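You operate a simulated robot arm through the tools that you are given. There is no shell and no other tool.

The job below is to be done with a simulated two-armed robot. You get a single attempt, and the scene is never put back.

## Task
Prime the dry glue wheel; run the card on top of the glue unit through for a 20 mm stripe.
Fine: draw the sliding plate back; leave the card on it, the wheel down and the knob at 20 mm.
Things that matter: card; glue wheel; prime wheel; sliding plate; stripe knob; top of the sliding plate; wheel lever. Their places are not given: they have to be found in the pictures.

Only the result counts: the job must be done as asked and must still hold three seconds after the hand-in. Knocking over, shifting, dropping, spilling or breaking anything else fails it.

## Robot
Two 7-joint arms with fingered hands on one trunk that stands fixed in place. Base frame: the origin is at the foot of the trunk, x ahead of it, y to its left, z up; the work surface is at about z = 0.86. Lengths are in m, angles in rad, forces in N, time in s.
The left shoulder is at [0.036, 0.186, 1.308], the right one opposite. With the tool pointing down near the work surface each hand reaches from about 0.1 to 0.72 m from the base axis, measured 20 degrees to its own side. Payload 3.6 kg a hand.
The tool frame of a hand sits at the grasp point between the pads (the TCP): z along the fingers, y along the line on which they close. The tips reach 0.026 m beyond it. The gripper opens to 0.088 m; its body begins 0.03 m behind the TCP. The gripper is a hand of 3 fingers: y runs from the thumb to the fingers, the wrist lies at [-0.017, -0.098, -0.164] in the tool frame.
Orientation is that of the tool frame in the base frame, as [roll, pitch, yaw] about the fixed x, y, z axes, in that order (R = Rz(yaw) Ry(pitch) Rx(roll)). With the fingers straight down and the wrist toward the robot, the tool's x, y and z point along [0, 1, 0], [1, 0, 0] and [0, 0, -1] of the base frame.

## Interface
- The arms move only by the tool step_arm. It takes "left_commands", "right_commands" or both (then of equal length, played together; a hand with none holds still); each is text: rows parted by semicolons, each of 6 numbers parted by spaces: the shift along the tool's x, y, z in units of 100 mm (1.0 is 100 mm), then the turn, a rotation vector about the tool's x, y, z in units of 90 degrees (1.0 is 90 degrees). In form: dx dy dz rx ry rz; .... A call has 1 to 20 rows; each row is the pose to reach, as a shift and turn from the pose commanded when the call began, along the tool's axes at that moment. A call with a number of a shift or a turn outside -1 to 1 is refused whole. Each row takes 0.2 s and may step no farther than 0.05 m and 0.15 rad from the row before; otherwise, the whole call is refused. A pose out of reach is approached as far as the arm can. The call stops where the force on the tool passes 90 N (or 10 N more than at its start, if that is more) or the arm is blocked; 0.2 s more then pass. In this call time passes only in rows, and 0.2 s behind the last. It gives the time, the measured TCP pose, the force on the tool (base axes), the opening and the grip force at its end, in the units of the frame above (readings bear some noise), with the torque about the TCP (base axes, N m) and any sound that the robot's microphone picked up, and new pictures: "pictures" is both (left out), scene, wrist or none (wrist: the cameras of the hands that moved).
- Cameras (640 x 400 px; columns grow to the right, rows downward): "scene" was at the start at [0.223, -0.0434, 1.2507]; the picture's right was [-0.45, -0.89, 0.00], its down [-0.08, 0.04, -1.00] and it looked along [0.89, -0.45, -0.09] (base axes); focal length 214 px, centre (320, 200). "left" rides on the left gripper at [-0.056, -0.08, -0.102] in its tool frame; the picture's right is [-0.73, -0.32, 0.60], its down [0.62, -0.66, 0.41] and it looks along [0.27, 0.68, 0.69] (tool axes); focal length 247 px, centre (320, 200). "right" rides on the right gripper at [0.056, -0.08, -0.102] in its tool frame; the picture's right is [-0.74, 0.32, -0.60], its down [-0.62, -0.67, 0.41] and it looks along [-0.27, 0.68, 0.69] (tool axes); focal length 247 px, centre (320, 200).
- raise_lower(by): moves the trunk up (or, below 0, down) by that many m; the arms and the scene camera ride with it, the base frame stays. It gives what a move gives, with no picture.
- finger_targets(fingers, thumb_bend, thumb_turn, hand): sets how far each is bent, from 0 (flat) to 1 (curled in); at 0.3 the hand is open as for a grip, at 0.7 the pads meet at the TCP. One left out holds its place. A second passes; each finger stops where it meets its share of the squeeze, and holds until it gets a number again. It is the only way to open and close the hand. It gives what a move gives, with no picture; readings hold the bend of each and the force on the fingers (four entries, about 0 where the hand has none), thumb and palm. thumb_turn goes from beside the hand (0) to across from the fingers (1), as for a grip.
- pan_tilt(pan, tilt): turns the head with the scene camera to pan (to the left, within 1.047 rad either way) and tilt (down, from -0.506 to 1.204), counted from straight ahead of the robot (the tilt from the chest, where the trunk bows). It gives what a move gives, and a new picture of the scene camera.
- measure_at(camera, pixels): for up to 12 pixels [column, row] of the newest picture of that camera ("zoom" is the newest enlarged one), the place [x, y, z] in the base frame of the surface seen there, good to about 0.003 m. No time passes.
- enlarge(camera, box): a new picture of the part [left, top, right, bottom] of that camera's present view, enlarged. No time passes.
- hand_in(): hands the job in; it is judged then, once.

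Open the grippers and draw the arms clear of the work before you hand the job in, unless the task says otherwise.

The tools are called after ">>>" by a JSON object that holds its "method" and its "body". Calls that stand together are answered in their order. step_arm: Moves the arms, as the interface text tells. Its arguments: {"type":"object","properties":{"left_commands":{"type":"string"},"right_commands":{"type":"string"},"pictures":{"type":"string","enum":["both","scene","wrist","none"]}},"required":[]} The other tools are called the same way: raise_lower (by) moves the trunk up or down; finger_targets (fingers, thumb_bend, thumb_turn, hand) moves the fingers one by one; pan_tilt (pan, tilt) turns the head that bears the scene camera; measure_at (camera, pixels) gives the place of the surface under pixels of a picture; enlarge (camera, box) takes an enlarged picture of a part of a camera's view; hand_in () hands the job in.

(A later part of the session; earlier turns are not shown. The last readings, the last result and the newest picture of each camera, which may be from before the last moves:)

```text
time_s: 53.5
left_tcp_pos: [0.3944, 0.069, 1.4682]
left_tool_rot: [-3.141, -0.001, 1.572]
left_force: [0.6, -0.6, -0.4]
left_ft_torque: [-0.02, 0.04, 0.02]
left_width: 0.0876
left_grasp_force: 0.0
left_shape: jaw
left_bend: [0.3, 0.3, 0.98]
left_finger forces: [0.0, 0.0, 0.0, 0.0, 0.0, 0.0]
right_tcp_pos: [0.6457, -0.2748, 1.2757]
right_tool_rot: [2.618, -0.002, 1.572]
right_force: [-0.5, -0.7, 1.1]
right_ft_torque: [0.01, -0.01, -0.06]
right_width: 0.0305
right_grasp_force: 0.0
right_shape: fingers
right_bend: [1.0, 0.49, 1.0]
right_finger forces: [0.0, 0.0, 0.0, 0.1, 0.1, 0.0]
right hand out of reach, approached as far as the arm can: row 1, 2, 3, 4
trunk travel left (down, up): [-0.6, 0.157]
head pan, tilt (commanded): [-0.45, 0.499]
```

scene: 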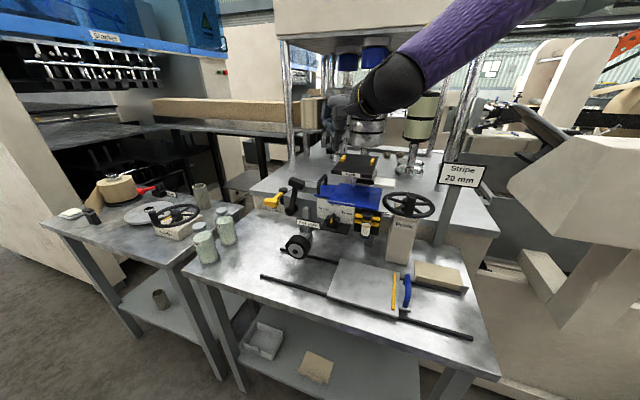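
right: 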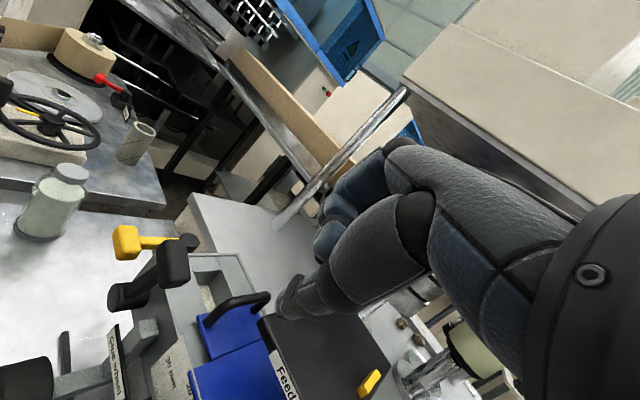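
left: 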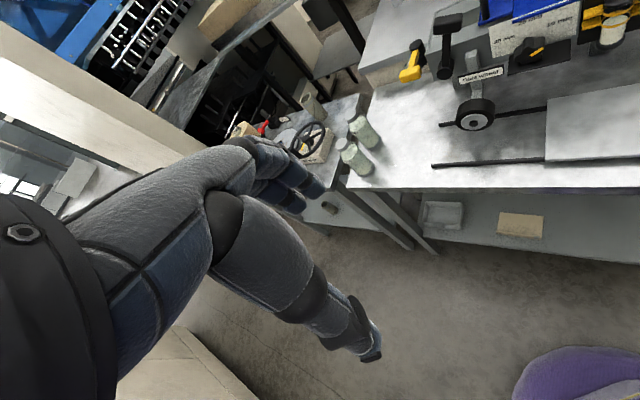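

Reach became worse with the forward tilt at this height. I test the plain fingers-down orientation: turn back to vertical here, then extend forward at a safe height to see how far the arm really gets.

>>> {"method": "step_arm", "body": {"right_commands": "0 0 -0.05 0.085 0 0; 0 0 -0.1 0.17 0 0; 0 0 -0.1 0.255 0 0; 0 0 -0.1 0.333 0 0; 0 0 -0.1 0.333 0 0", "pictures": "none"}}

>>> {"method": "step_arm", "body": {"right_commands": "0.1 0.3 0 0 0 0; 0.2 0.6 0 0 0 0; 0.3 0.9 0 0 0 0; 0.3 0.9 0 0 0 0", "pictures": "scene"}}

```text
time_s: 54.6
left_tcp_pos: [0.3953, 0.0692, 1.4695]
left_tool_rot: [3.141, 0.0, 1.571]
left_force: [-0.2, 0.3, 0.9]
left_ft_torque: [-0.01, 0.01, -0.02]
left_width: 0.0877
left_grasp_force: 0.0
left_shape: jaw
left_bend: [0.3, 0.3, 0.98]
left_finger forces: [0.0, 0.0, 0.1, 0.0, 0.1, 0.0]
right_tcp_pos: [0.6302, -0.2797, 1.2897]
right_tool_rot: [3.141, -0.004, 1.574]
right_force: [-0.4, -0.7, 0.5]
right_ft_torque: [0.01, 0.02, -0.03]
right_width: 0.0302
right_grasp_force: 0.0
right_shape: fingers
right_bend: [1.0, 0.49, 1.0]
right_finger forces: [0.0, 0.1, 0.1, 0.0, 0.0, 0.0]
right hand out of reach, approached as far as the arm can: row 4, 5
trunk travel left (down, up): [-0.6, 0.157]
head pan, tilt (commanded): [-0.45, 0.499]
```

```text
time_s: 55.6
left_tcp_pos: [0.3944, 0.0686, 1.4696]
left_tool_rot: [-3.141, 0.001, 1.57]
left_force: [0.2, 0.4, -0.5]
left_ft_torque: [0.01, -0.02, 0.0]
left_width: 0.0877
left_grasp_force: 0.2
left_shape: jaw
left_bend: [0.3, 0.3, 0.98]
left_finger forces: [0.0, 0.1, 0.0, 0.1, 0.0, 0.1]
right_tcp_pos: [0.6384, -0.2845, 1.3127]
right_tool_rot: [3.141, -0.002, 1.572]
right_force: [-0.6, 0.3, -0.3]
right_ft_torque: [-0.03, 0.0, -0.01]
right_width: 0.0299
right_grasp_force: 0.1
right_shape: fingers
right_bend: [1.0, 0.49, 1.0]
right_finger forces: [0.0, 0.1, 0.1, 0.0, 0.1, 0.0]
right hand out of reach, approached as far as the arm can: row 1, 2, 3, 4
trunk travel left (down, up): [-0.6, 0.157]
head pan, tilt (commanded): [-0.45, 0.499]
```

scene: 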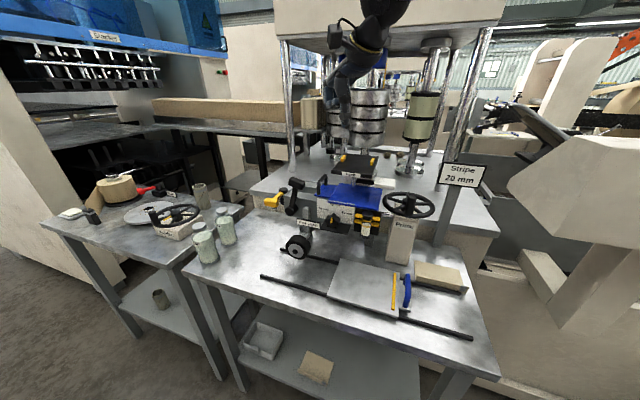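

The arm's usable reach to the wrist is about 0.52 m, so a forward-tilted hand with straight fingers is needed for the far parts. I draw back, straighten the fingers, tuck the thumb and lower the trunk by 0.25 m.

>>> {"method": "step_arm", "body": {"right_commands": "0 -0.4 0 0 0 0; 0 -0.8 0 -0.08 0 0; 0 -0.9 0 -0.16 0 0; 0 -1.0 0 -0.24 0 0; 0 -1.0 0 -0.32 0 0; 0 -1.0 0 -0.4 0 0; 0 -1.0 0 -0.467 0 0; 0 -1.0 0 -0.467 0 0", "pictures": "none"}}

>>> {"method": "finger_targets", "body": {"hand": "right", "fingers": 0.0, "thumb_bend": 0.7}}

>>> {"method": "raise_lower", "body": {"by": -0.22}}

>>> {"method": "pan_tilt", "body": {"pan": -0.45, "tilt": 0.35}}

```text
time_s: 57.5
left_tcp_pos: [0.3953, 0.0704, 1.4681]
left_tool_rot: [-3.139, 0.001, 1.571]
left_force: [-0.6, -1.0, 0.8]
left_ft_torque: [0.01, 0.01, -0.01]
left_width: 0.0876
left_grasp_force: 0.1
left_shape: jaw
left_bend: [0.3, 0.3, 0.98]
left_finger forces: [0.0, 0.0, 0.0, 0.0, 0.1, 0.1]
right_tcp_pos: [0.5393, -0.2824, 1.3108]
right_tool_rot: [2.406, -0.002, 1.573]
right_force: [0.3, 0.7, -0.7]
right_ft_torque: [-0.02, -0.01, -0.02]
right_width: 0.0304
right_grasp_force: 0.1
right_shape: fingers
right_bend: [1.0, 0.49, 1.0]
right_finger forces: [0.0, 0.0, 0.0, 0.1, 0.0, 0.0]
trunk travel left (down, up): [-0.6, 0.157]
head pan, tilt (commanded): [-0.45, 0.499]
```

```text
time_s: 58.5
left_tcp_pos: [0.3948, 0.0692, 1.4682]
left_tool_rot: [3.141, 0.001, 1.574]
left_force: [-0.2, 0.3, -0.3]
left_ft_torque: [0.01, 0.01, -0.01]
left_width: 0.0879
left_grasp_force: 0.1
left_shape: jaw
left_bend: [0.3, 0.3, 0.98]
left_finger forces: [0.0, 0.0, 0.0, 0.0, 0.0, 0.0]
right_tcp_pos: [0.5387, -0.2814, 1.3113]
right_tool_rot: [2.406, -0.001, 1.572]
right_force: [-0.4, 0.3, -0.2]
right_ft_torque: [0.05, 0.01, 0.04]
right_width: 0.0852
right_grasp_force: 0.0
right_shape: fingers
right_bend: [0.0, 0.7, 1.0]
right_finger forces: [0.1, 0.0, 0.0, 0.1, 0.1, 0.1]
trunk travel left (down, up): [-0.6, 0.157]
head pan, tilt (commanded): [-0.45, 0.499]
```

```text
time_s: 60.8
left_tcp_pos: [0.3943, 0.0697, 1.2486]
left_tool_rot: [3.141, 0.0, 1.572]
left_force: [-0.2, -0.4, 0.1]
left_ft_torque: [0.02, 0.03, 0.0]
left_width: 0.0877
left_grasp_force: 0.0
left_shape: jaw
left_bend: [0.3, 0.3, 0.98]
left_finger forces: [0.0, 0.0, 0.0, 0.0, 0.0, 0.0]
right_tcp_pos: [0.5383, -0.2824, 1.0918]
right_tool_rot: [2.407, -0.001, 1.57]
right_force: [0.2, 0.1, 0.3]
right_ft_torque: [-0.02, 0.0, -0.01]
right_width: 0.085
right_grasp_force: 0.1
right_shape: fingers
right_bend: [0.0, 0.7, 1.0]
right_finger forces: [0.0, 0.0, 0.0, 0.0, 0.0, 0.0]
trunk travel left (down, up): [-0.38, 0.377]
head pan, tilt (commanded): [-0.45, 0.499]
```

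```text
time_s: 61.5
left_tcp_pos: [0.3951, 0.0695, 1.2475]
left_tool_rot: [-3.141, -0.002, 1.572]
left_force: [-0.4, 0.6, -0.1]
left_ft_torque: [0.0, -0.02, 0.0]
left_width: 0.0878
left_grasp_force: 0.0
left_shape: jaw
left_bend: [0.3, 0.3, 0.98]
left_finger forces: [0.0, 0.1, 0.0, 0.0, 0.1, 0.1]
right_tcp_pos: [0.538, -0.2823, 1.0914]
right_tool_rot: [2.408, -0.003, 1.572]
right_force: [0.8, 0.2, -0.4]
right_ft_torque: [0.0, 0.0, 0.01]
right_width: 0.0853
right_grasp_force: 0.1
right_shape: fingers
right_bend: [0.0, 0.7, 1.0]
right_finger forces: [0.1, 0.0, 0.1, 0.1, 0.1, 0.0]
trunk travel left (down, up): [-0.38, 0.377]
head pan, tilt (commanded): [-0.45, 0.351]
```

scene: 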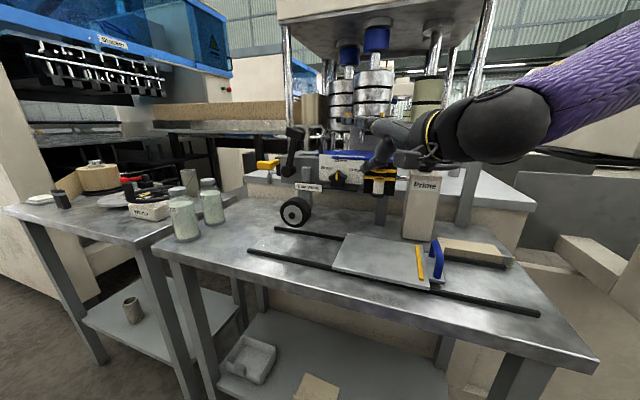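

The posture is much better now (forearm nearly level). I zoom on the hand with its straight fingers and measure the fingertips.

>>> {"method": "enlarge", "body": {"camera": "scene", "box": [260, 100, 480, 230]}}

>>> {"method": "enlarge", "body": {"camera": "right", "box": [0, 0, 640, 400]}}

>>> {"method": "measure_at", "body": {"camera": "scene", "pixels": [[375, 163], [368, 166], [385, 155], [395, 145], [400, 160], [372, 122], [410, 155], [385, 130]]}}

```text
2.91 times, centred on (370, 165) of scene
```

zoom: 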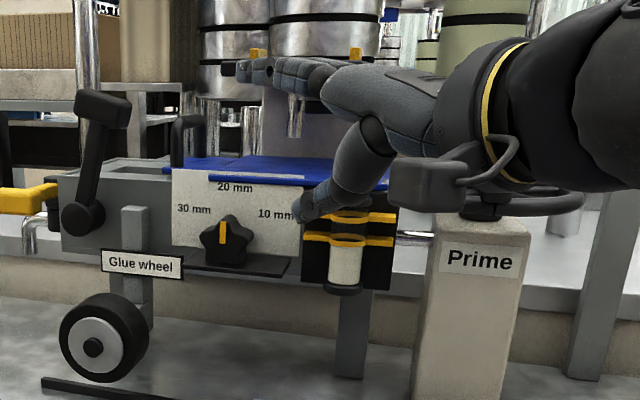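

```text
1.00 times, centred on (320, 200) of right (not enlarged: the box is as wide or as high as the picture)
```

zoom: 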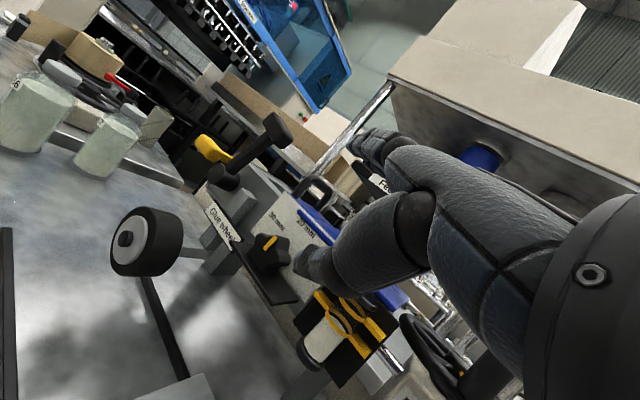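

```text
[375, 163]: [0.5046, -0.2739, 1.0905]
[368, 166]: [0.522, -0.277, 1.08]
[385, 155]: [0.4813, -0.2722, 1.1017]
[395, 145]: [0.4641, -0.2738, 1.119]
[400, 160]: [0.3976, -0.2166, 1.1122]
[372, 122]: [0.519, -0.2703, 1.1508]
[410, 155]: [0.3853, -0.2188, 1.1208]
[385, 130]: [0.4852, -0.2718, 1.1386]
```

I measure the fingertips (scene about (340,120)) and finger heights.

>>> {"method": "measure_at", "body": {"camera": "scene", "pixels": [[344, 121], [349, 121], [355, 121], [362, 122], [366, 118], [343, 125], [352, 127], [360, 128]]}}

>>> {"method": "enlarge", "body": {"camera": "scene", "box": [320, 100, 400, 150]}}

```text
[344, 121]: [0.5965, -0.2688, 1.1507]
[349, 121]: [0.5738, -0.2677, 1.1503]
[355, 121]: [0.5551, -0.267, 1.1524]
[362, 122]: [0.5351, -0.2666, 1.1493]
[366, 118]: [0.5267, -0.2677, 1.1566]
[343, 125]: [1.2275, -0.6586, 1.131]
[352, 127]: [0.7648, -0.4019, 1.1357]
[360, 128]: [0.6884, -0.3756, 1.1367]
```

```text
8.00 times, centred on (360, 125) of scene
```

zoom: 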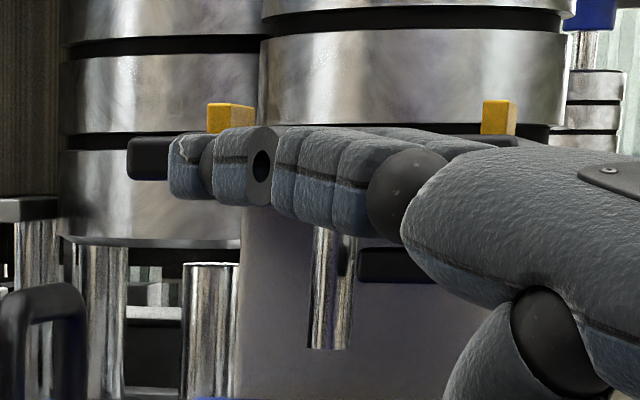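

Straight fingers reach about 74 mm ahead of and 58 mm above the TCP. The thumb at 0.7 would touch the knob, so I curl it fully and check where it sits.

>>> {"method": "finger_targets", "body": {"hand": "right", "thumb_bend": 1.0}}

>>> {"method": "enlarge", "body": {"camera": "scene", "box": [320, 100, 440, 200]}}

>>> {"method": "measure_at", "body": {"camera": "zoom", "pixels": [[190, 200], [215, 215], [240, 230], [200, 170], [230, 180], [260, 250], [180, 185]]}}

```text
time_s: 62.5
left_tcp_pos: [0.395, 0.0689, 1.2487]
left_tool_rot: [3.141, -0.002, 1.57]
left_force: [-0.4, 0.5, -0.4]
left_ft_torque: [0.01, 0.0, -0.03]
left_width: 0.0876
left_grasp_force: 0.1
left_shape: jaw
left_bend: [0.3, 0.3, 0.98]
left_finger forces: [0.0, 0.0, 0.0, 0.0, 0.0, 0.0]
right_tcp_pos: [0.5381, -0.2836, 1.0929]
right_tool_rot: [2.407, -0.002, 1.572]
right_force: [-1.5, 0.2, 0.1]
right_ft_torque: [-0.02, 0.02, -0.02]
right_width: 0.0456
right_grasp_force: 0.0
right_shape: fingers
right_bend: [0.0, 1.0, 1.0]
right_finger forces: [0.1, 0.0, 0.0, 0.0, 0.1, 0.1]
trunk travel left (down, up): [-0.38, 0.377]
head pan, tilt (commanded): [-0.45, 0.351]
```

```text
4.00 times, centred on (380, 150) of scene
```

zoom: 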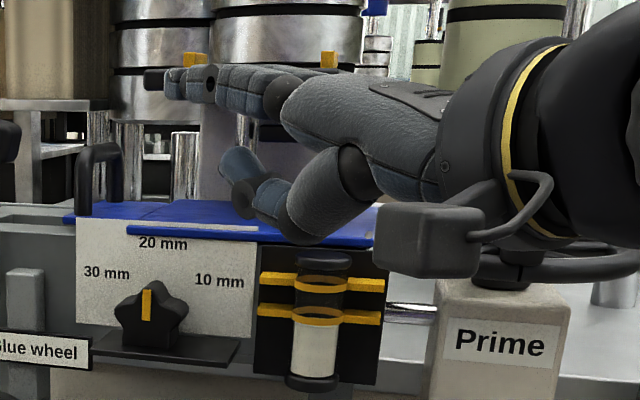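

```text
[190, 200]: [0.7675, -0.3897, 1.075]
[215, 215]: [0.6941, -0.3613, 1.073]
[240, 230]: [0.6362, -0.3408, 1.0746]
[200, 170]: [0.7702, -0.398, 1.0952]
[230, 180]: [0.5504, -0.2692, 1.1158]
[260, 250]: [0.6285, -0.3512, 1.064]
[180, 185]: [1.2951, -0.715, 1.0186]
```

The curled thumb now sits up under the fingers, clear of the knob's height. I advance the flat hand to the right side of the lever grip, fingers at z≈1.132.

>>> {"method": "step_arm", "body": {"right_commands": "0 0.1 0.25 0 0 0; 0.01 0.3 0.5 0 0 0; 0.02 0.5 0.7 0 0 0; 0.04 0.72 0.89 0 0 0; 0.04 0.72 0.89 0 0 0", "pictures": "both"}}

>>> {"method": "enlarge", "body": {"camera": "scene", "box": [260, 100, 400, 220]}}

>>> {"method": "enlarge", "body": {"camera": "right", "box": [180, 60, 440, 300]}}

```text
time_s: 63.7
left_tcp_pos: [0.3959, 0.0687, 1.2482]
left_tool_rot: [3.141, 0.0, 1.571]
left_force: [0.2, 0.8, 0.7]
left_ft_torque: [-0.02, 0.01, 0.02]
left_width: 0.0874
left_grasp_force: 0.1
left_shape: jaw
left_bend: [0.3, 0.3, 0.98]
left_finger forces: [0.0, 0.1, 0.0, 0.0, 0.1, 0.0]
right_tcp_pos: [0.6506, -0.2796, 1.0731]
right_tool_rot: [2.407, -0.004, 1.576]
right_force: [0.3, 0.2, 0.1]
right_ft_torque: [0.03, -0.01, 0.01]
right_width: 0.0458
right_grasp_force: 0.1
right_shape: fingers
right_bend: [0.0, 1.0, 1.0]
right_finger forces: [0.0, 0.0, 0.0, 0.0, 0.0, 0.0]
trunk travel left (down, up): [-0.38, 0.377]
head pan, tilt (commanded): [-0.45, 0.351]
```

scene: 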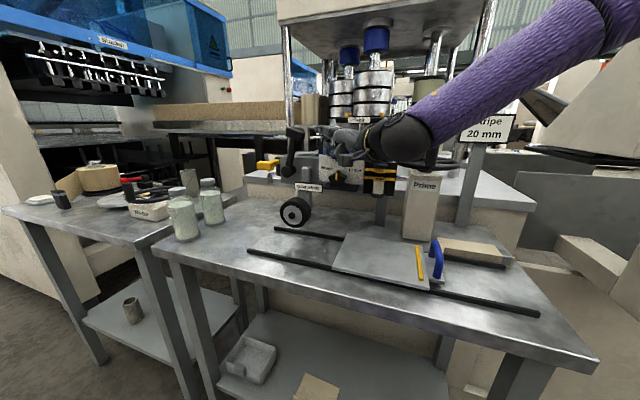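
right: 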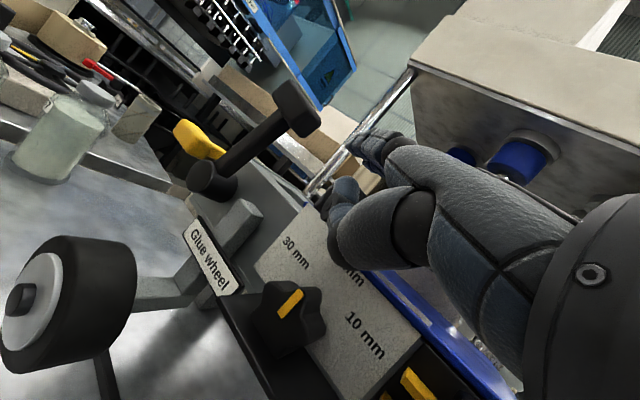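

```text
3.33 times, centred on (330, 160) of scene
```

zoom: 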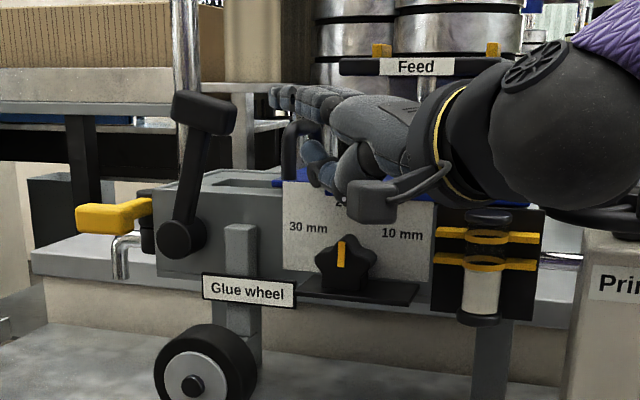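

```text
1.67 times, centred on (310, 180) of right
```

zoom: 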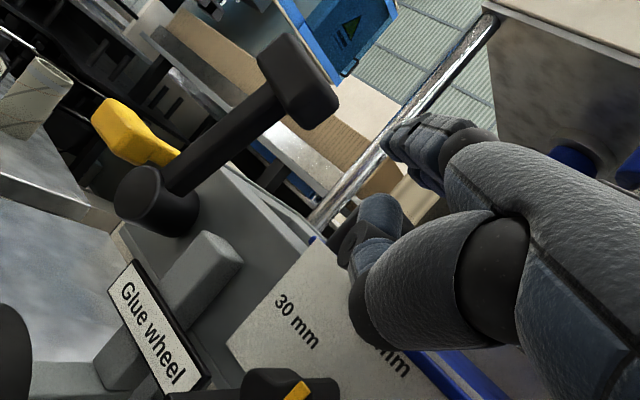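

The fingertips (zoom (280,100)) are beside the lever grip (205,115). I sweep the hand left along the rails in small steps and watch the force and the glue wheel.

>>> {"method": "step_arm", "body": {"right_commands": "0.1 0.075 0.067 0 0 0; 0.2 0.149 0.134 0 0 0; 0.283 0.21 0.189 0 0 0", "pictures": "both"}}

>>> {"method": "enlarge", "body": {"camera": "scene", "box": [260, 100, 400, 220]}}

```text
time_s: 64.5
left_tcp_pos: [0.3948, 0.0694, 1.2491]
left_tool_rot: [3.141, 0.0, 1.573]
left_force: [-0.6, 0.1, -0.9]
left_ft_torque: [-0.03, -0.01, 0.0]
left_width: 0.088
left_grasp_force: 0.0
left_shape: jaw
left_bend: [0.3, 0.3, 0.98]
left_finger forces: [0.0, 0.0, 0.0, 0.1, 0.1, 0.0]
right_tcp_pos: [0.6782, -0.2517, 1.0759]
right_tool_rot: [2.407, -0.001, 1.571]
right_force: [-0.3, -0.3, 0.1]
right_ft_torque: [0.04, -0.05, -0.01]
right_width: 0.046
right_grasp_force: 0.0
right_shape: fingers
right_bend: [0.0, 1.0, 1.0]
right_finger forces: [0.8, 0.1, 0.1, 0.1, 0.0, 0.0]
right hand out of reach, approached as far as the arm can: row 3
trunk travel left (down, up): [-0.38, 0.377]
head pan, tilt (commanded): [-0.45, 0.351]
```

scene: 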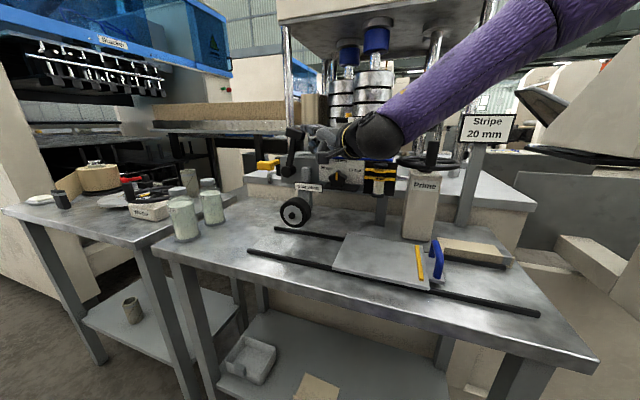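
right: 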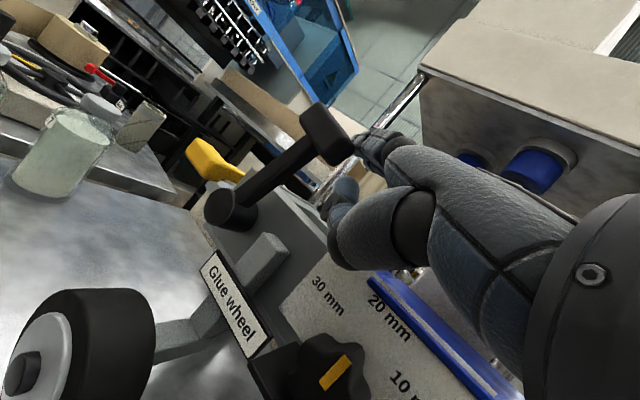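

```text
3.33 times, centred on (330, 160) of scene
```

zoom: 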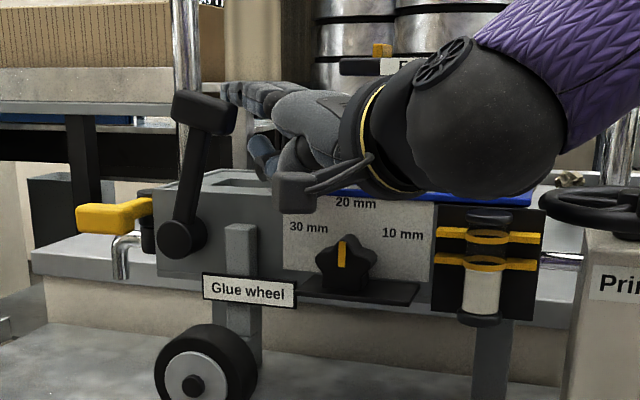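

The finger just touches the lever (0.8 N) and the arm is near its limit outward. I push in the +y direction only (no further extension).

>>> {"method": "step_arm", "body": {"right_commands": "0.1 0 0 0 0 0; 0.2 0 0 0 0 0; 0.3 0 0 0 0 0", "pictures": "both"}}

>>> {"method": "enlarge", "body": {"camera": "scene", "box": [260, 100, 400, 220]}}

```text
time_s: 65.3
left_tcp_pos: [0.3946, 0.0693, 1.2489]
left_tool_rot: [3.141, 0.0, 1.574]
left_force: [-0.3, -0.6, -0.1]
left_ft_torque: [0.04, -0.03, 0.05]
left_width: 0.088
left_grasp_force: 0.1
left_shape: jaw
left_bend: [0.3, 0.3, 0.98]
left_finger forces: [0.1, 0.0, 0.1, 0.1, 0.0, 0.1]
right_tcp_pos: [0.6664, -0.2312, 1.0845]
right_tool_rot: [2.409, 0.0, 1.572]
right_force: [0.0, 1.0, 0.8]
right_ft_torque: [0.0, -0.03, 0.02]
right_width: 0.0458
right_grasp_force: 0.0
right_shape: fingers
right_bend: [0.0, 1.0, 1.0]
right_finger forces: [0.0, 0.1, 0.0, 0.1, 0.1, 0.1]
right hand out of reach, approached as far as the arm can: row 1, 2, 3
trunk travel left (down, up): [-0.38, 0.377]
head pan, tilt (commanded): [-0.45, 0.351]
```

scene: 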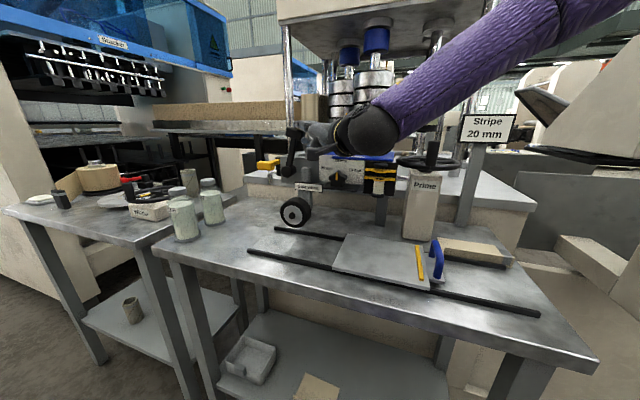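
right: 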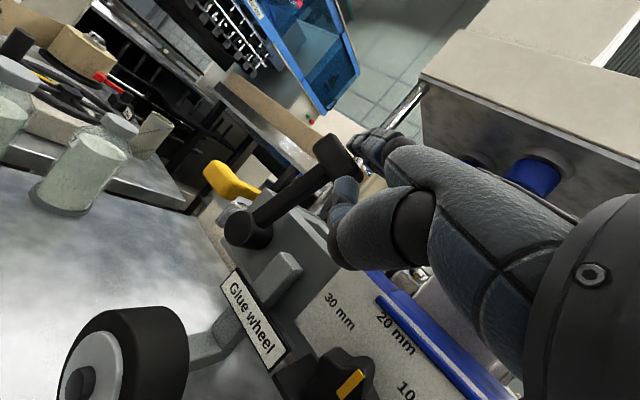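

```text
3.33 times, centred on (330, 160) of scene
```

zoom: 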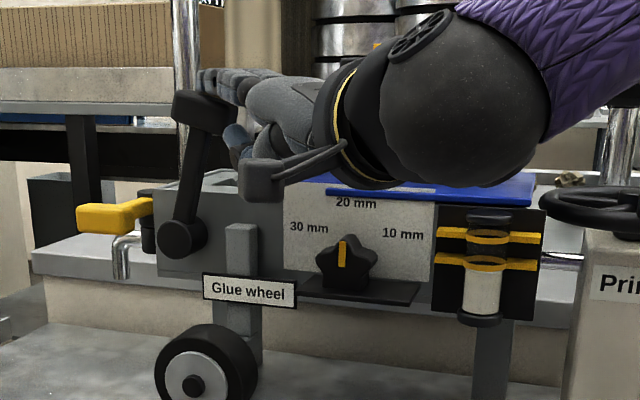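

The hand slid up instead, the arm being at its limit when reaching left with this heading. I back off and yaw the hand 22.5° left so the fingertips can push the grip nearly end-on.

>>> {"method": "step_arm", "body": {"right_commands": "-0.1 -0.25 -0.2 0 0 0; -0.2 -0.5 -0.35 0 0.0557 -0.0619; -0.25 -0.6 -0.45 0 0.1115 -0.1239; -0.3 -0.6 -0.45 0 0.1672 -0.1858; -0.3 -0.6 -0.45 0 0.1672 -0.1858", "pictures": "scene"}}

```text
time_s: 66.5
left_tcp_pos: [0.3948, 0.0702, 1.2483]
left_tool_rot: [-3.141, 0.0, 1.572]
left_force: [-1.0, 0.3, -0.3]
left_ft_torque: [0.01, 0.01, 0.04]
left_width: 0.0877
left_grasp_force: 0.1
left_shape: jaw
left_bend: [0.3, 0.3, 0.98]
left_finger forces: [0.0, 0.0, 0.0, 0.0, 0.0, 0.1]
right_tcp_pos: [0.592, -0.2614, 1.0768]
right_tool_rot: [2.406, 0.0, 1.965]
right_force: [-0.1, -0.2, -0.1]
right_ft_torque: [-0.02, -0.01, -0.02]
right_width: 0.0462
right_grasp_force: 0.1
right_shape: fingers
right_bend: [0.0, 1.0, 1.0]
right_finger forces: [0.0, 0.0, 0.1, 0.0, 0.0, 0.0]
trunk travel left (down, up): [-0.38, 0.377]
head pan, tilt (commanded): [-0.45, 0.351]
```

scene: 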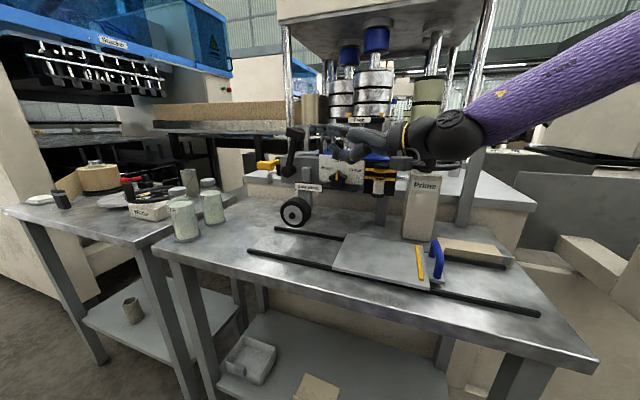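

The hand is reachable with this heading. I align the fingertips with the grip's right face and push left along the rails.

>>> {"method": "step_arm", "body": {"right_commands": "-0.1 0.065 0.106 0 0 0; -0.207 0.131 0.212 0 0 0; -0.17 0.2 0.274 0 0 0; -0.131 0.268 0.336 0 0 0; -0.093 0.337 0.397 0 0 0", "pictures": "both"}}

>>> {"method": "enlarge", "body": {"camera": "scene", "box": [260, 100, 400, 220]}}

```text
time_s: 67.7
left_tcp_pos: [0.3949, 0.0702, 1.2486]
left_tool_rot: [-3.141, -0.001, 1.571]
left_force: [-0.6, 0.2, -0.8]
left_ft_torque: [-0.02, 0.01, 0.01]
left_width: 0.0878
left_grasp_force: 0.1
left_shape: jaw
left_bend: [0.3, 0.3, 0.98]
left_finger forces: [0.0, 0.0, 0.0, 0.0, 0.1, 0.0]
right_tcp_pos: [0.6445, -0.2498, 1.0724]
right_tool_rot: [2.404, 0.001, 1.963]
right_force: [-0.5, -1.0, 0.8]
right_ft_torque: [0.07, -0.08, -0.03]
right_width: 0.0464
right_grasp_force: 0.4
right_shape: fingers
right_bend: [0.0, 1.0, 1.0]
right_finger forces: [0.0, 1.2, 0.1, 0.0, 0.0, 0.0]
trunk travel left (down, up): [-0.38, 0.377]
head pan, tilt (commanded): [-0.45, 0.351]
```

scene: 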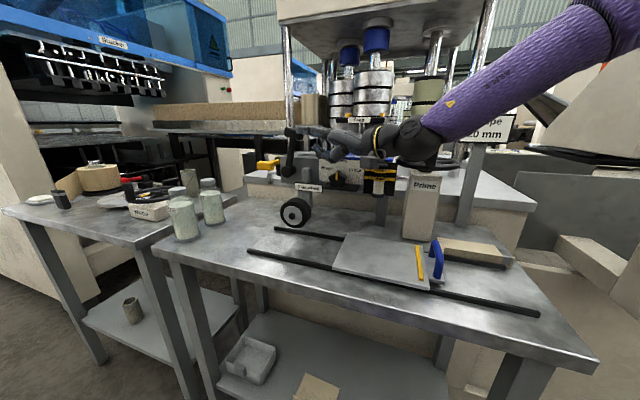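
right: 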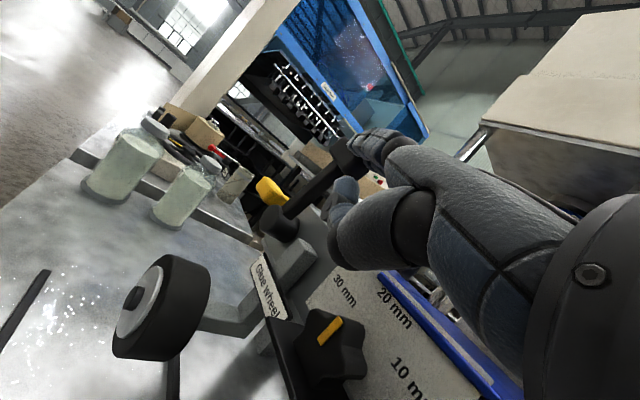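

```text
3.33 times, centred on (330, 160) of scene
```

zoom: 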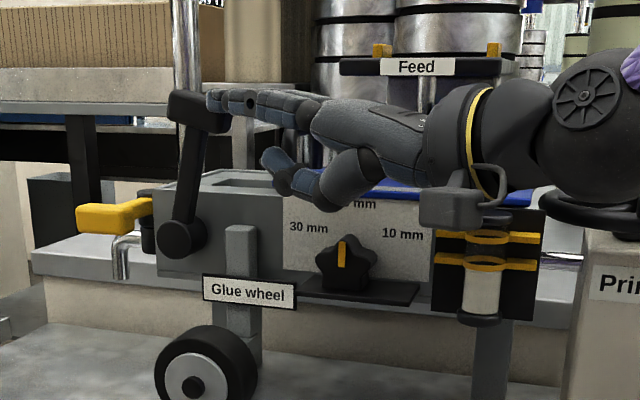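

The fingertips touch the grip (1.2 N) and the lever already leans a little less. I keep pushing left in steps.

>>> {"method": "step_arm", "body": {"right_commands": "0.038 0.069 0.062 0 0 0; 0.076 0.137 0.124 0 0 0; 0.114 0.206 0.185 0 0 0", "pictures": "scene"}}

>>> {"method": "enlarge", "body": {"camera": "scene", "box": [260, 100, 400, 220]}}

```text
time_s: 68.5
left_tcp_pos: [0.3953, 0.071, 1.2482]
left_tool_rot: [3.141, 0.002, 1.571]
left_force: [-0.3, 0.0, 0.1]
left_ft_torque: [0.0, 0.0, 0.01]
left_width: 0.0877
left_grasp_force: 0.1
left_shape: jaw
left_bend: [0.3, 0.3, 0.98]
left_finger forces: [0.1, 0.0, 0.1, 0.0, 0.1, 0.1]
right_tcp_pos: [0.6655, -0.229, 1.0717]
right_tool_rot: [2.406, 0.001, 1.965]
right_force: [-0.6, -0.4, 2.1]
right_ft_torque: [0.03, -0.16, -0.02]
right_width: 0.0468
right_grasp_force: 1.3
right_shape: fingers
right_bend: [0.0, 1.0, 1.0]
right_finger forces: [0.0, 2.4, 0.0, 0.0, 0.0, 0.0]
trunk travel left (down, up): [-0.38, 0.377]
head pan, tilt (commanded): [-0.45, 0.351]
```

scene: 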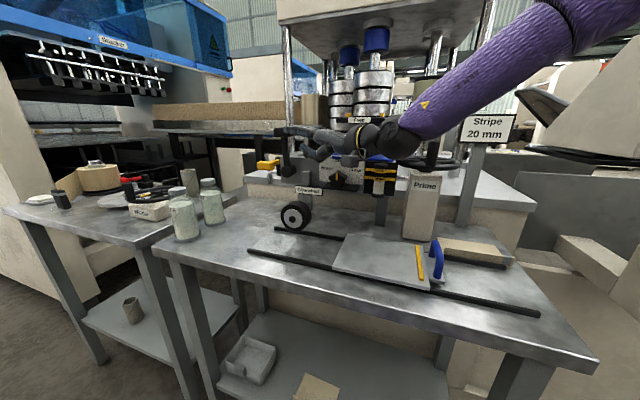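

```text
3.33 times, centred on (330, 160) of scene
```

zoom: 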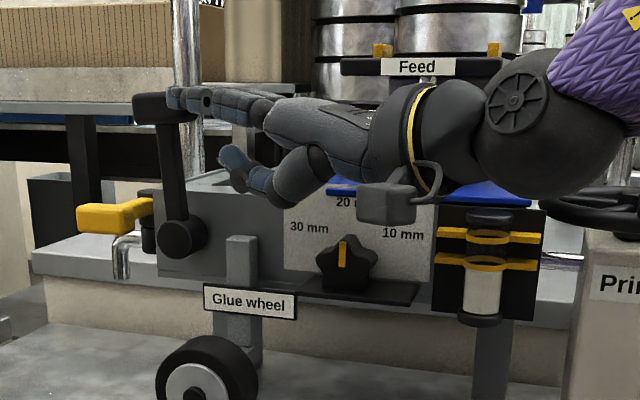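

The lever now leans left and the glue wheel has moved down (its rim from row 325 to 337 in the zoom), so left is the right direction. I push on, lowering slightly along the arc.

>>> {"method": "step_arm", "body": {"right_commands": "0.038 0.055 0.077 0 0 0; 0.076 0.104 0.161 0 0 0; 0.114 0.139 0.259 0 0 0", "pictures": "scene"}}

>>> {"method": "enlarge", "body": {"camera": "scene", "box": [260, 100, 400, 220]}}

```text
time_s: 69.3
left_tcp_pos: [0.3959, 0.0707, 1.2489]
left_tool_rot: [-3.14, 0.0, 1.57]
left_force: [-0.8, -0.9, -1.1]
left_ft_torque: [0.02, 0.03, 0.0]
left_width: 0.0878
left_grasp_force: 0.2
left_shape: jaw
left_bend: [0.3, 0.3, 0.98]
left_finger forces: [0.1, 0.0, 0.0, 0.0, 0.1, 0.0]
right_tcp_pos: [0.6735, -0.2164, 1.0703]
right_tool_rot: [2.409, -0.002, 1.964]
right_force: [0.2, 0.2, 0.0]
right_ft_torque: [0.02, -0.02, -0.01]
right_width: 0.0461
right_grasp_force: 0.4
right_shape: fingers
right_bend: [0.0, 1.0, 1.0]
right_finger forces: [0.0, 0.4, 0.1, 0.0, 0.1, 0.0]
right hand out of reach, approached as far as the arm can: row 2, 3
trunk travel left (down, up): [-0.38, 0.377]
head pan, tilt (commanded): [-0.45, 0.351]
```

scene: 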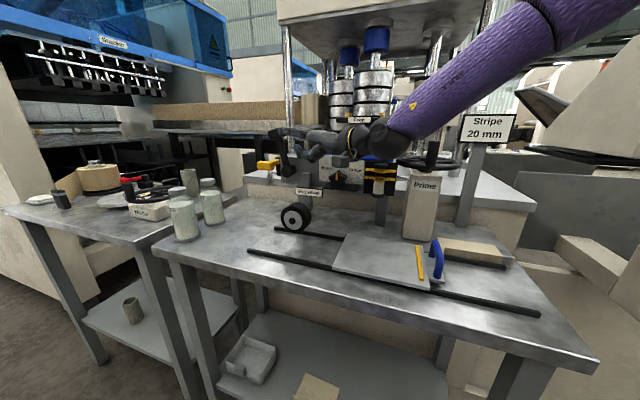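

```text
3.33 times, centred on (330, 160) of scene
```

zoom: 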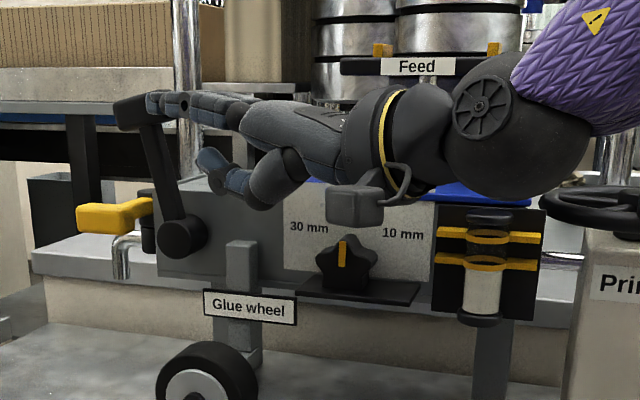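

The lever leans left about 17° and the wheel is lower, but the arm is at its limit. I back off slightly, lower the trunk 0.1 m and come back up with the arm for more reach.

>>> {"method": "step_arm", "body": {"right_commands": "-0.076 -0.137 -0.124 0 0 0; -0.152 -0.275 -0.247 0 0 0; -0.19 -0.45 -0.4 0 0 0; -0.19 -0.45 -0.4 0 0 0", "pictures": "none"}}

>>> {"method": "raise_lower", "body": {"by": -0.1}}

```text
time_s: 70.3
left_tcp_pos: [0.3959, 0.07, 1.2492]
left_tool_rot: [-3.14, 0.001, 1.572]
left_force: [0.3, 0.1, 0.0]
left_ft_torque: [0.02, 0.0, -0.01]
left_width: 0.0876
left_grasp_force: 0.1
left_shape: jaw
left_bend: [0.3, 0.3, 0.98]
left_finger forces: [0.1, 0.0, 0.1, 0.1, 0.0, 0.1]
right_tcp_pos: [0.6275, -0.2569, 1.0715]
right_tool_rot: [2.406, 0.0, 1.966]
right_force: [1.0, 1.1, 0.8]
right_ft_torque: [0.01, 0.03, 0.0]
right_width: 0.0461
right_grasp_force: 0.0
right_shape: fingers
right_bend: [0.0, 1.0, 1.0]
right_finger forces: [0.1, 0.0, 0.1, 0.0, 0.1, 0.0]
trunk travel left (down, up): [-0.38, 0.377]
head pan, tilt (commanded): [-0.45, 0.351]
```

```text
time_s: 71.6
left_tcp_pos: [0.3944, 0.071, 1.1483]
left_tool_rot: [3.141, 0.0, 1.57]
left_force: [0.3, 0.5, 0.0]
left_ft_torque: [-0.02, -0.01, -0.05]
left_width: 0.0879
left_grasp_force: 0.1
left_shape: jaw
left_bend: [0.3, 0.3, 0.98]
left_finger forces: [0.0, 0.0, 0.0, 0.0, 0.0, 0.1]
right_tcp_pos: [0.6261, -0.257, 0.9712]
right_tool_rot: [2.408, 0.001, 1.964]
right_force: [-0.4, 0.1, -0.4]
right_ft_torque: [0.01, -0.01, -0.02]
right_width: 0.0459
right_grasp_force: 0.0
right_shape: fingers
right_bend: [0.0, 1.0, 1.0]
right_finger forces: [0.0, 0.0, 0.0, 0.0, 0.0, 0.0]
trunk travel left (down, up): [-0.28, 0.477]
head pan, tilt (commanded): [-0.45, 0.351]
```

Forces are zero; I raise the hand straight back up 0.1 m with the arm.

>>> {"method": "step_arm", "body": {"right_commands": "0 0.17 -0.186 0 0 0; 0 0.335 -0.372 0 0 0; 0 0.5 -0.557 0 0 0; 0 0.669 -0.743 0 0 0; 0 0.669 -0.743 0 0 0", "pictures": "scene"}}

>>> {"method": "enlarge", "body": {"camera": "scene", "box": [260, 70, 400, 190]}}

```text
time_s: 72.8
left_tcp_pos: [0.395, 0.0699, 1.1488]
left_tool_rot: [-3.141, 0.001, 1.572]
left_force: [-0.3, 0.7, 0.2]
left_ft_torque: [0.02, 0.04, 0.04]
left_width: 0.0876
left_grasp_force: 0.0
left_shape: jaw
left_bend: [0.3, 0.3, 0.98]
left_finger forces: [0.1, 0.1, 0.1, 0.0, 0.1, 0.0]
right_tcp_pos: [0.6275, -0.2587, 1.0706]
right_tool_rot: [2.407, -0.001, 1.965]
right_force: [-0.3, 0.3, 0.5]
right_ft_torque: [0.04, 0.02, -0.03]
right_width: 0.0457
right_grasp_force: 0.1
right_shape: fingers
right_bend: [0.0, 1.0, 1.0]
right_finger forces: [0.0, 0.0, 0.0, 0.0, 0.0, 0.0]
trunk travel left (down, up): [-0.28, 0.477]
head pan, tilt (commanded): [-0.45, 0.351]
```

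scene: 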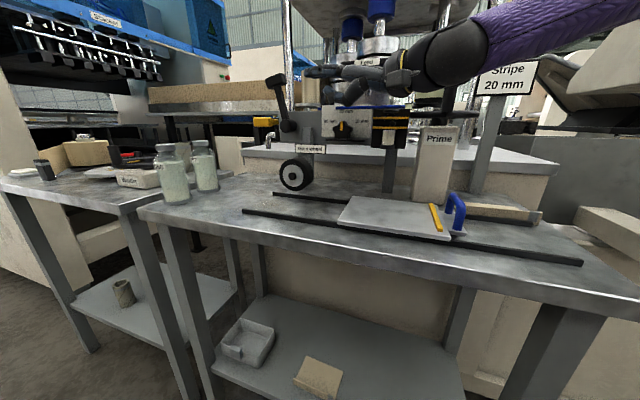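

```text
3.33 times, centred on (330, 130) of scene
```

zoom: 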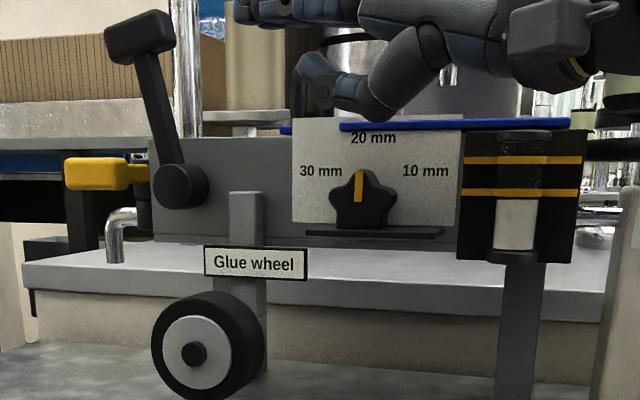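

The lever stays where I left it (leaning left ~17°). I push again from contact onward with the flatter arm.

>>> {"method": "step_arm", "body": {"right_commands": "0.095 0.172 0.155 0 0 0; 0.19 0.343 0.309 0 0 0; 0.229 0.392 0.393 0 0 0; 0.267 0.427 0.492 0 0 0; 0.305 0.456 0.598 0 0 0", "pictures": "scene"}}

>>> {"method": "enlarge", "body": {"camera": "scene", "box": [260, 70, 400, 190]}}

```text
time_s: 74.0
left_tcp_pos: [0.3951, 0.0691, 1.1485]
left_tool_rot: [-3.139, -0.001, 1.571]
left_force: [0.8, 0.4, 0.6]
left_ft_torque: [-0.01, 0.0, 0.01]
left_width: 0.0877
left_grasp_force: 0.1
left_shape: jaw
left_bend: [0.3, 0.3, 0.98]
left_finger forces: [0.0, 0.1, 0.0, 0.1, 0.0, 0.0]
right_tcp_pos: [0.6833, -0.2022, 1.056]
right_tool_rot: [2.408, -0.001, 1.965]
right_force: [-0.2, -0.7, -0.1]
right_ft_torque: [0.01, -0.04, -0.03]
right_width: 0.0459
right_grasp_force: 0.2
right_shape: fingers
right_bend: [0.0, 1.0, 1.0]
right_finger forces: [0.0, 0.1, 0.0, 0.0, 0.0, 0.0]
trunk travel left (down, up): [-0.28, 0.477]
head pan, tilt (commanded): [-0.45, 0.351]
```

scene: 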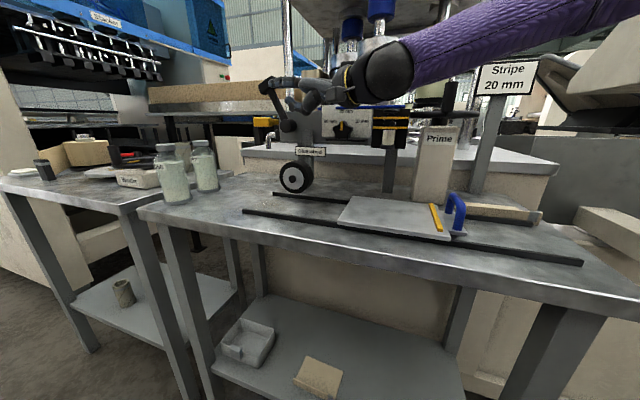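

```text
3.33 times, centred on (330, 130) of scene
```

zoom: 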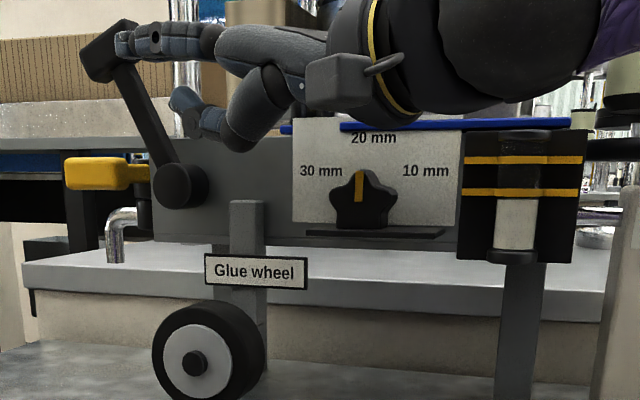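

The lever is at about 28° left and the wheel lower still; everything is within reach now. I push further along the arc.

>>> {"method": "step_arm", "body": {"right_commands": "0.057 0.05 0.152 0 0 0; 0.114 0.086 0.319 0 0 0; 0.152 0.101 0.44 0 0 0", "pictures": "scene"}}

>>> {"method": "enlarge", "body": {"camera": "scene", "box": [260, 70, 400, 190]}}

```text
time_s: 74.8
left_tcp_pos: [0.3954, 0.0707, 1.1485]
left_tool_rot: [-3.141, -0.001, 1.572]
left_force: [0.0, 0.1, 0.1]
left_ft_torque: [-0.01, -0.02, 0.0]
left_width: 0.0876
left_grasp_force: 0.0
left_shape: jaw
left_bend: [0.3, 0.3, 0.98]
left_finger forces: [0.0, 0.1, 0.0, 0.0, 0.0, 0.0]
right_tcp_pos: [0.712, -0.1732, 1.0289]
right_tool_rot: [2.407, -0.002, 1.966]
right_force: [-1.5, -0.1, -0.2]
right_ft_torque: [0.01, -0.01, 0.03]
right_width: 0.0458
right_grasp_force: 0.0
right_shape: fingers
right_bend: [0.0, 1.0, 1.0]
right_finger forces: [0.0, 0.0, 0.1, 0.0, 0.1, 0.0]
trunk travel left (down, up): [-0.28, 0.477]
head pan, tilt (commanded): [-0.45, 0.351]
```

scene: 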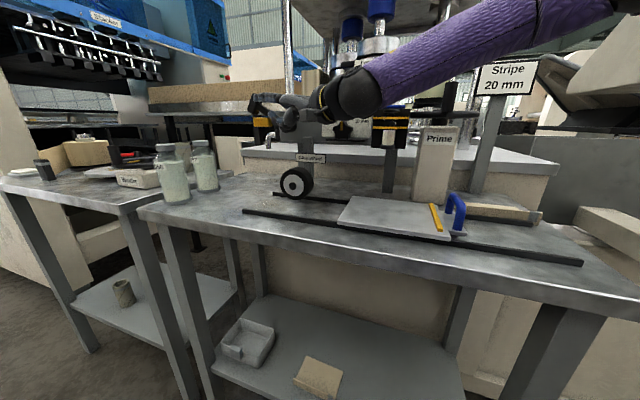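

```text
3.33 times, centred on (330, 130) of scene
```

zoom: 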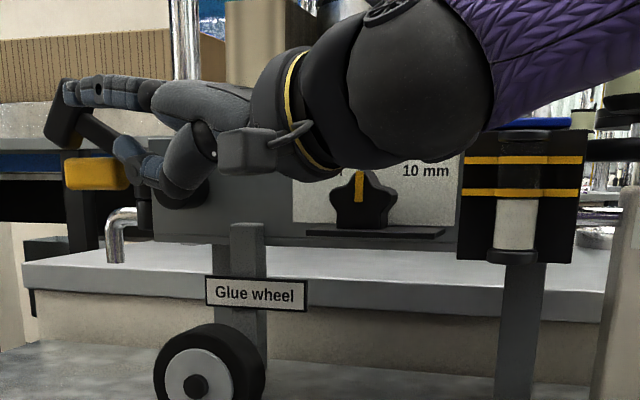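

The lever is at about 57° left now and the wheel is much lower. I measure the glue wheel's height against the plate.

>>> {"method": "enlarge", "body": {"camera": "scene", "box": [260, 140, 340, 210]}}

>>> {"method": "measure_at", "body": {"camera": "zoom", "pixels": [[270, 330], [270, 250], [270, 415], [190, 330], [330, 300], [265, 395], [270, 270], [220, 390]]}}

```text
5.71 times, centred on (300, 175) of scene
```

zoom: 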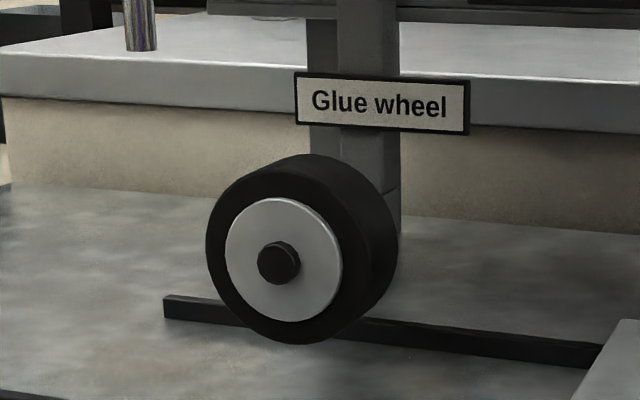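

```text
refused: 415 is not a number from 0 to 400
```

>>> {"method": "measure_at", "body": {"camera": "zoom", "pixels": [[278, 262], [290, 165], [285, 335], [215, 250], [360, 230], [280, 205], [285, 318], [170, 305], [590, 360], [440, 340]]}}

```text
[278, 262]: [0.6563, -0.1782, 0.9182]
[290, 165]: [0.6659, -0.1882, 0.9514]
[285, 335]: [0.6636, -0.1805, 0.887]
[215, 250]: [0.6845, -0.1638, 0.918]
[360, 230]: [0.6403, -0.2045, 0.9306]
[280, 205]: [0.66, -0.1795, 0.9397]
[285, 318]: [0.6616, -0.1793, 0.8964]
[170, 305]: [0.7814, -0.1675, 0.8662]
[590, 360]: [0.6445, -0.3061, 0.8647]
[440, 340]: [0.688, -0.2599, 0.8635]
```

The wheel bottom is at z≈0.886, just about where the card top will be (plate top 0.879 + card). I press the grip a little further down to find the lever's stop.

>>> {"method": "step_arm", "body": {"right_commands": "0.02 -0.02 0.09 0 0 0; 0.04 -0.06 0.19 0 0 0; 0.05 -0.11 0.28 0 0 0", "pictures": "scene"}}

>>> {"method": "enlarge", "body": {"camera": "scene", "box": [260, 70, 400, 210]}}

```text
time_s: 75.6
left_tcp_pos: [0.3946, 0.0704, 1.1496]
left_tool_rot: [-3.141, 0.001, 1.571]
left_force: [0.7, 0.1, -0.2]
left_ft_torque: [0.01, 0.01, 0.0]
left_width: 0.0879
left_grasp_force: 0.2
left_shape: jaw
left_bend: [0.3, 0.3, 0.98]
left_finger forces: [0.0, 0.0, 0.1, 0.0, 0.0, 0.0]
right_tcp_pos: [0.7152, -0.1678, 1.0091]
right_tool_rot: [2.4, 0.002, 1.964]
right_force: [-2.1, -1.5, 8.8]
right_ft_torque: [0.19, -0.7, -0.02]
right_width: 0.05
right_grasp_force: 3.7
right_shape: fingers
right_bend: [0.0, 1.0, 1.0]
right_finger forces: [0.0, 7.5, 0.0, 0.0, 0.1, 0.1]
right hand out of reach, approached as far as the arm can: row 3
trunk travel left (down, up): [-0.28, 0.477]
head pan, tilt (commanded): [-0.45, 0.351]
```

scene: 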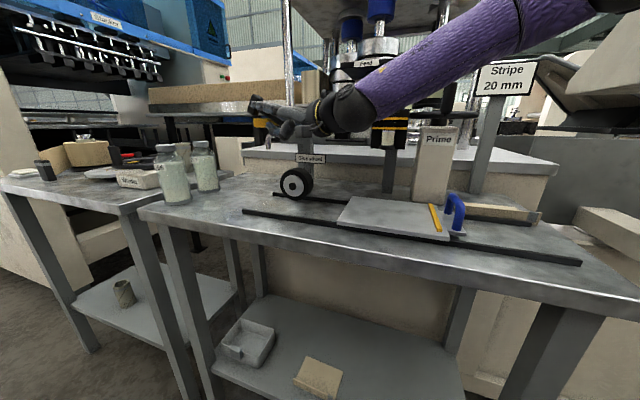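

```text
2.86 times, centred on (330, 140) of scene
```

zoom: 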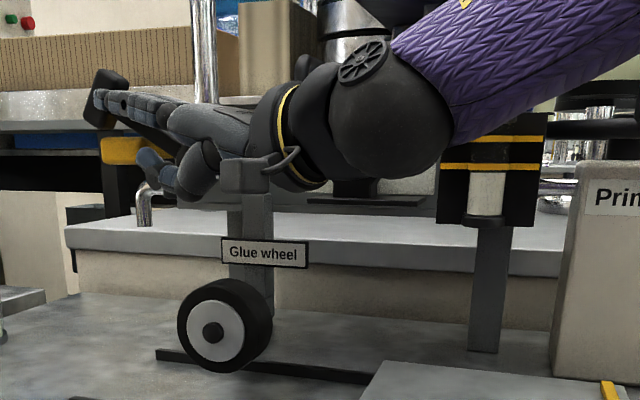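

The resistance rose to about 8 N. I check whether the wheel went any lower.

>>> {"method": "enlarge", "body": {"camera": "scene", "box": [260, 140, 340, 210]}}

>>> {"method": "measure_at", "body": {"camera": "zoom", "pixels": [[278, 262], [290, 165], [285, 335], [280, 205], [285, 318]]}}

```text
5.71 times, centred on (300, 175) of scene
```

zoom: 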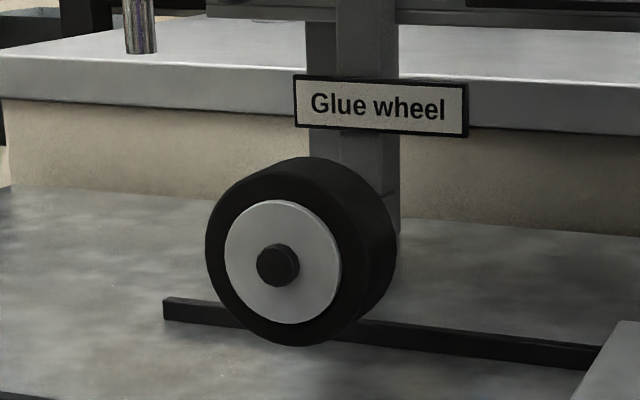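

```text
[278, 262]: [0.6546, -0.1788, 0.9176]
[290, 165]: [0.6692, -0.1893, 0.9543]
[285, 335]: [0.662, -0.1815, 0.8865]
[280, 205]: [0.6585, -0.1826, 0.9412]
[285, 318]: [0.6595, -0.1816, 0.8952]
```

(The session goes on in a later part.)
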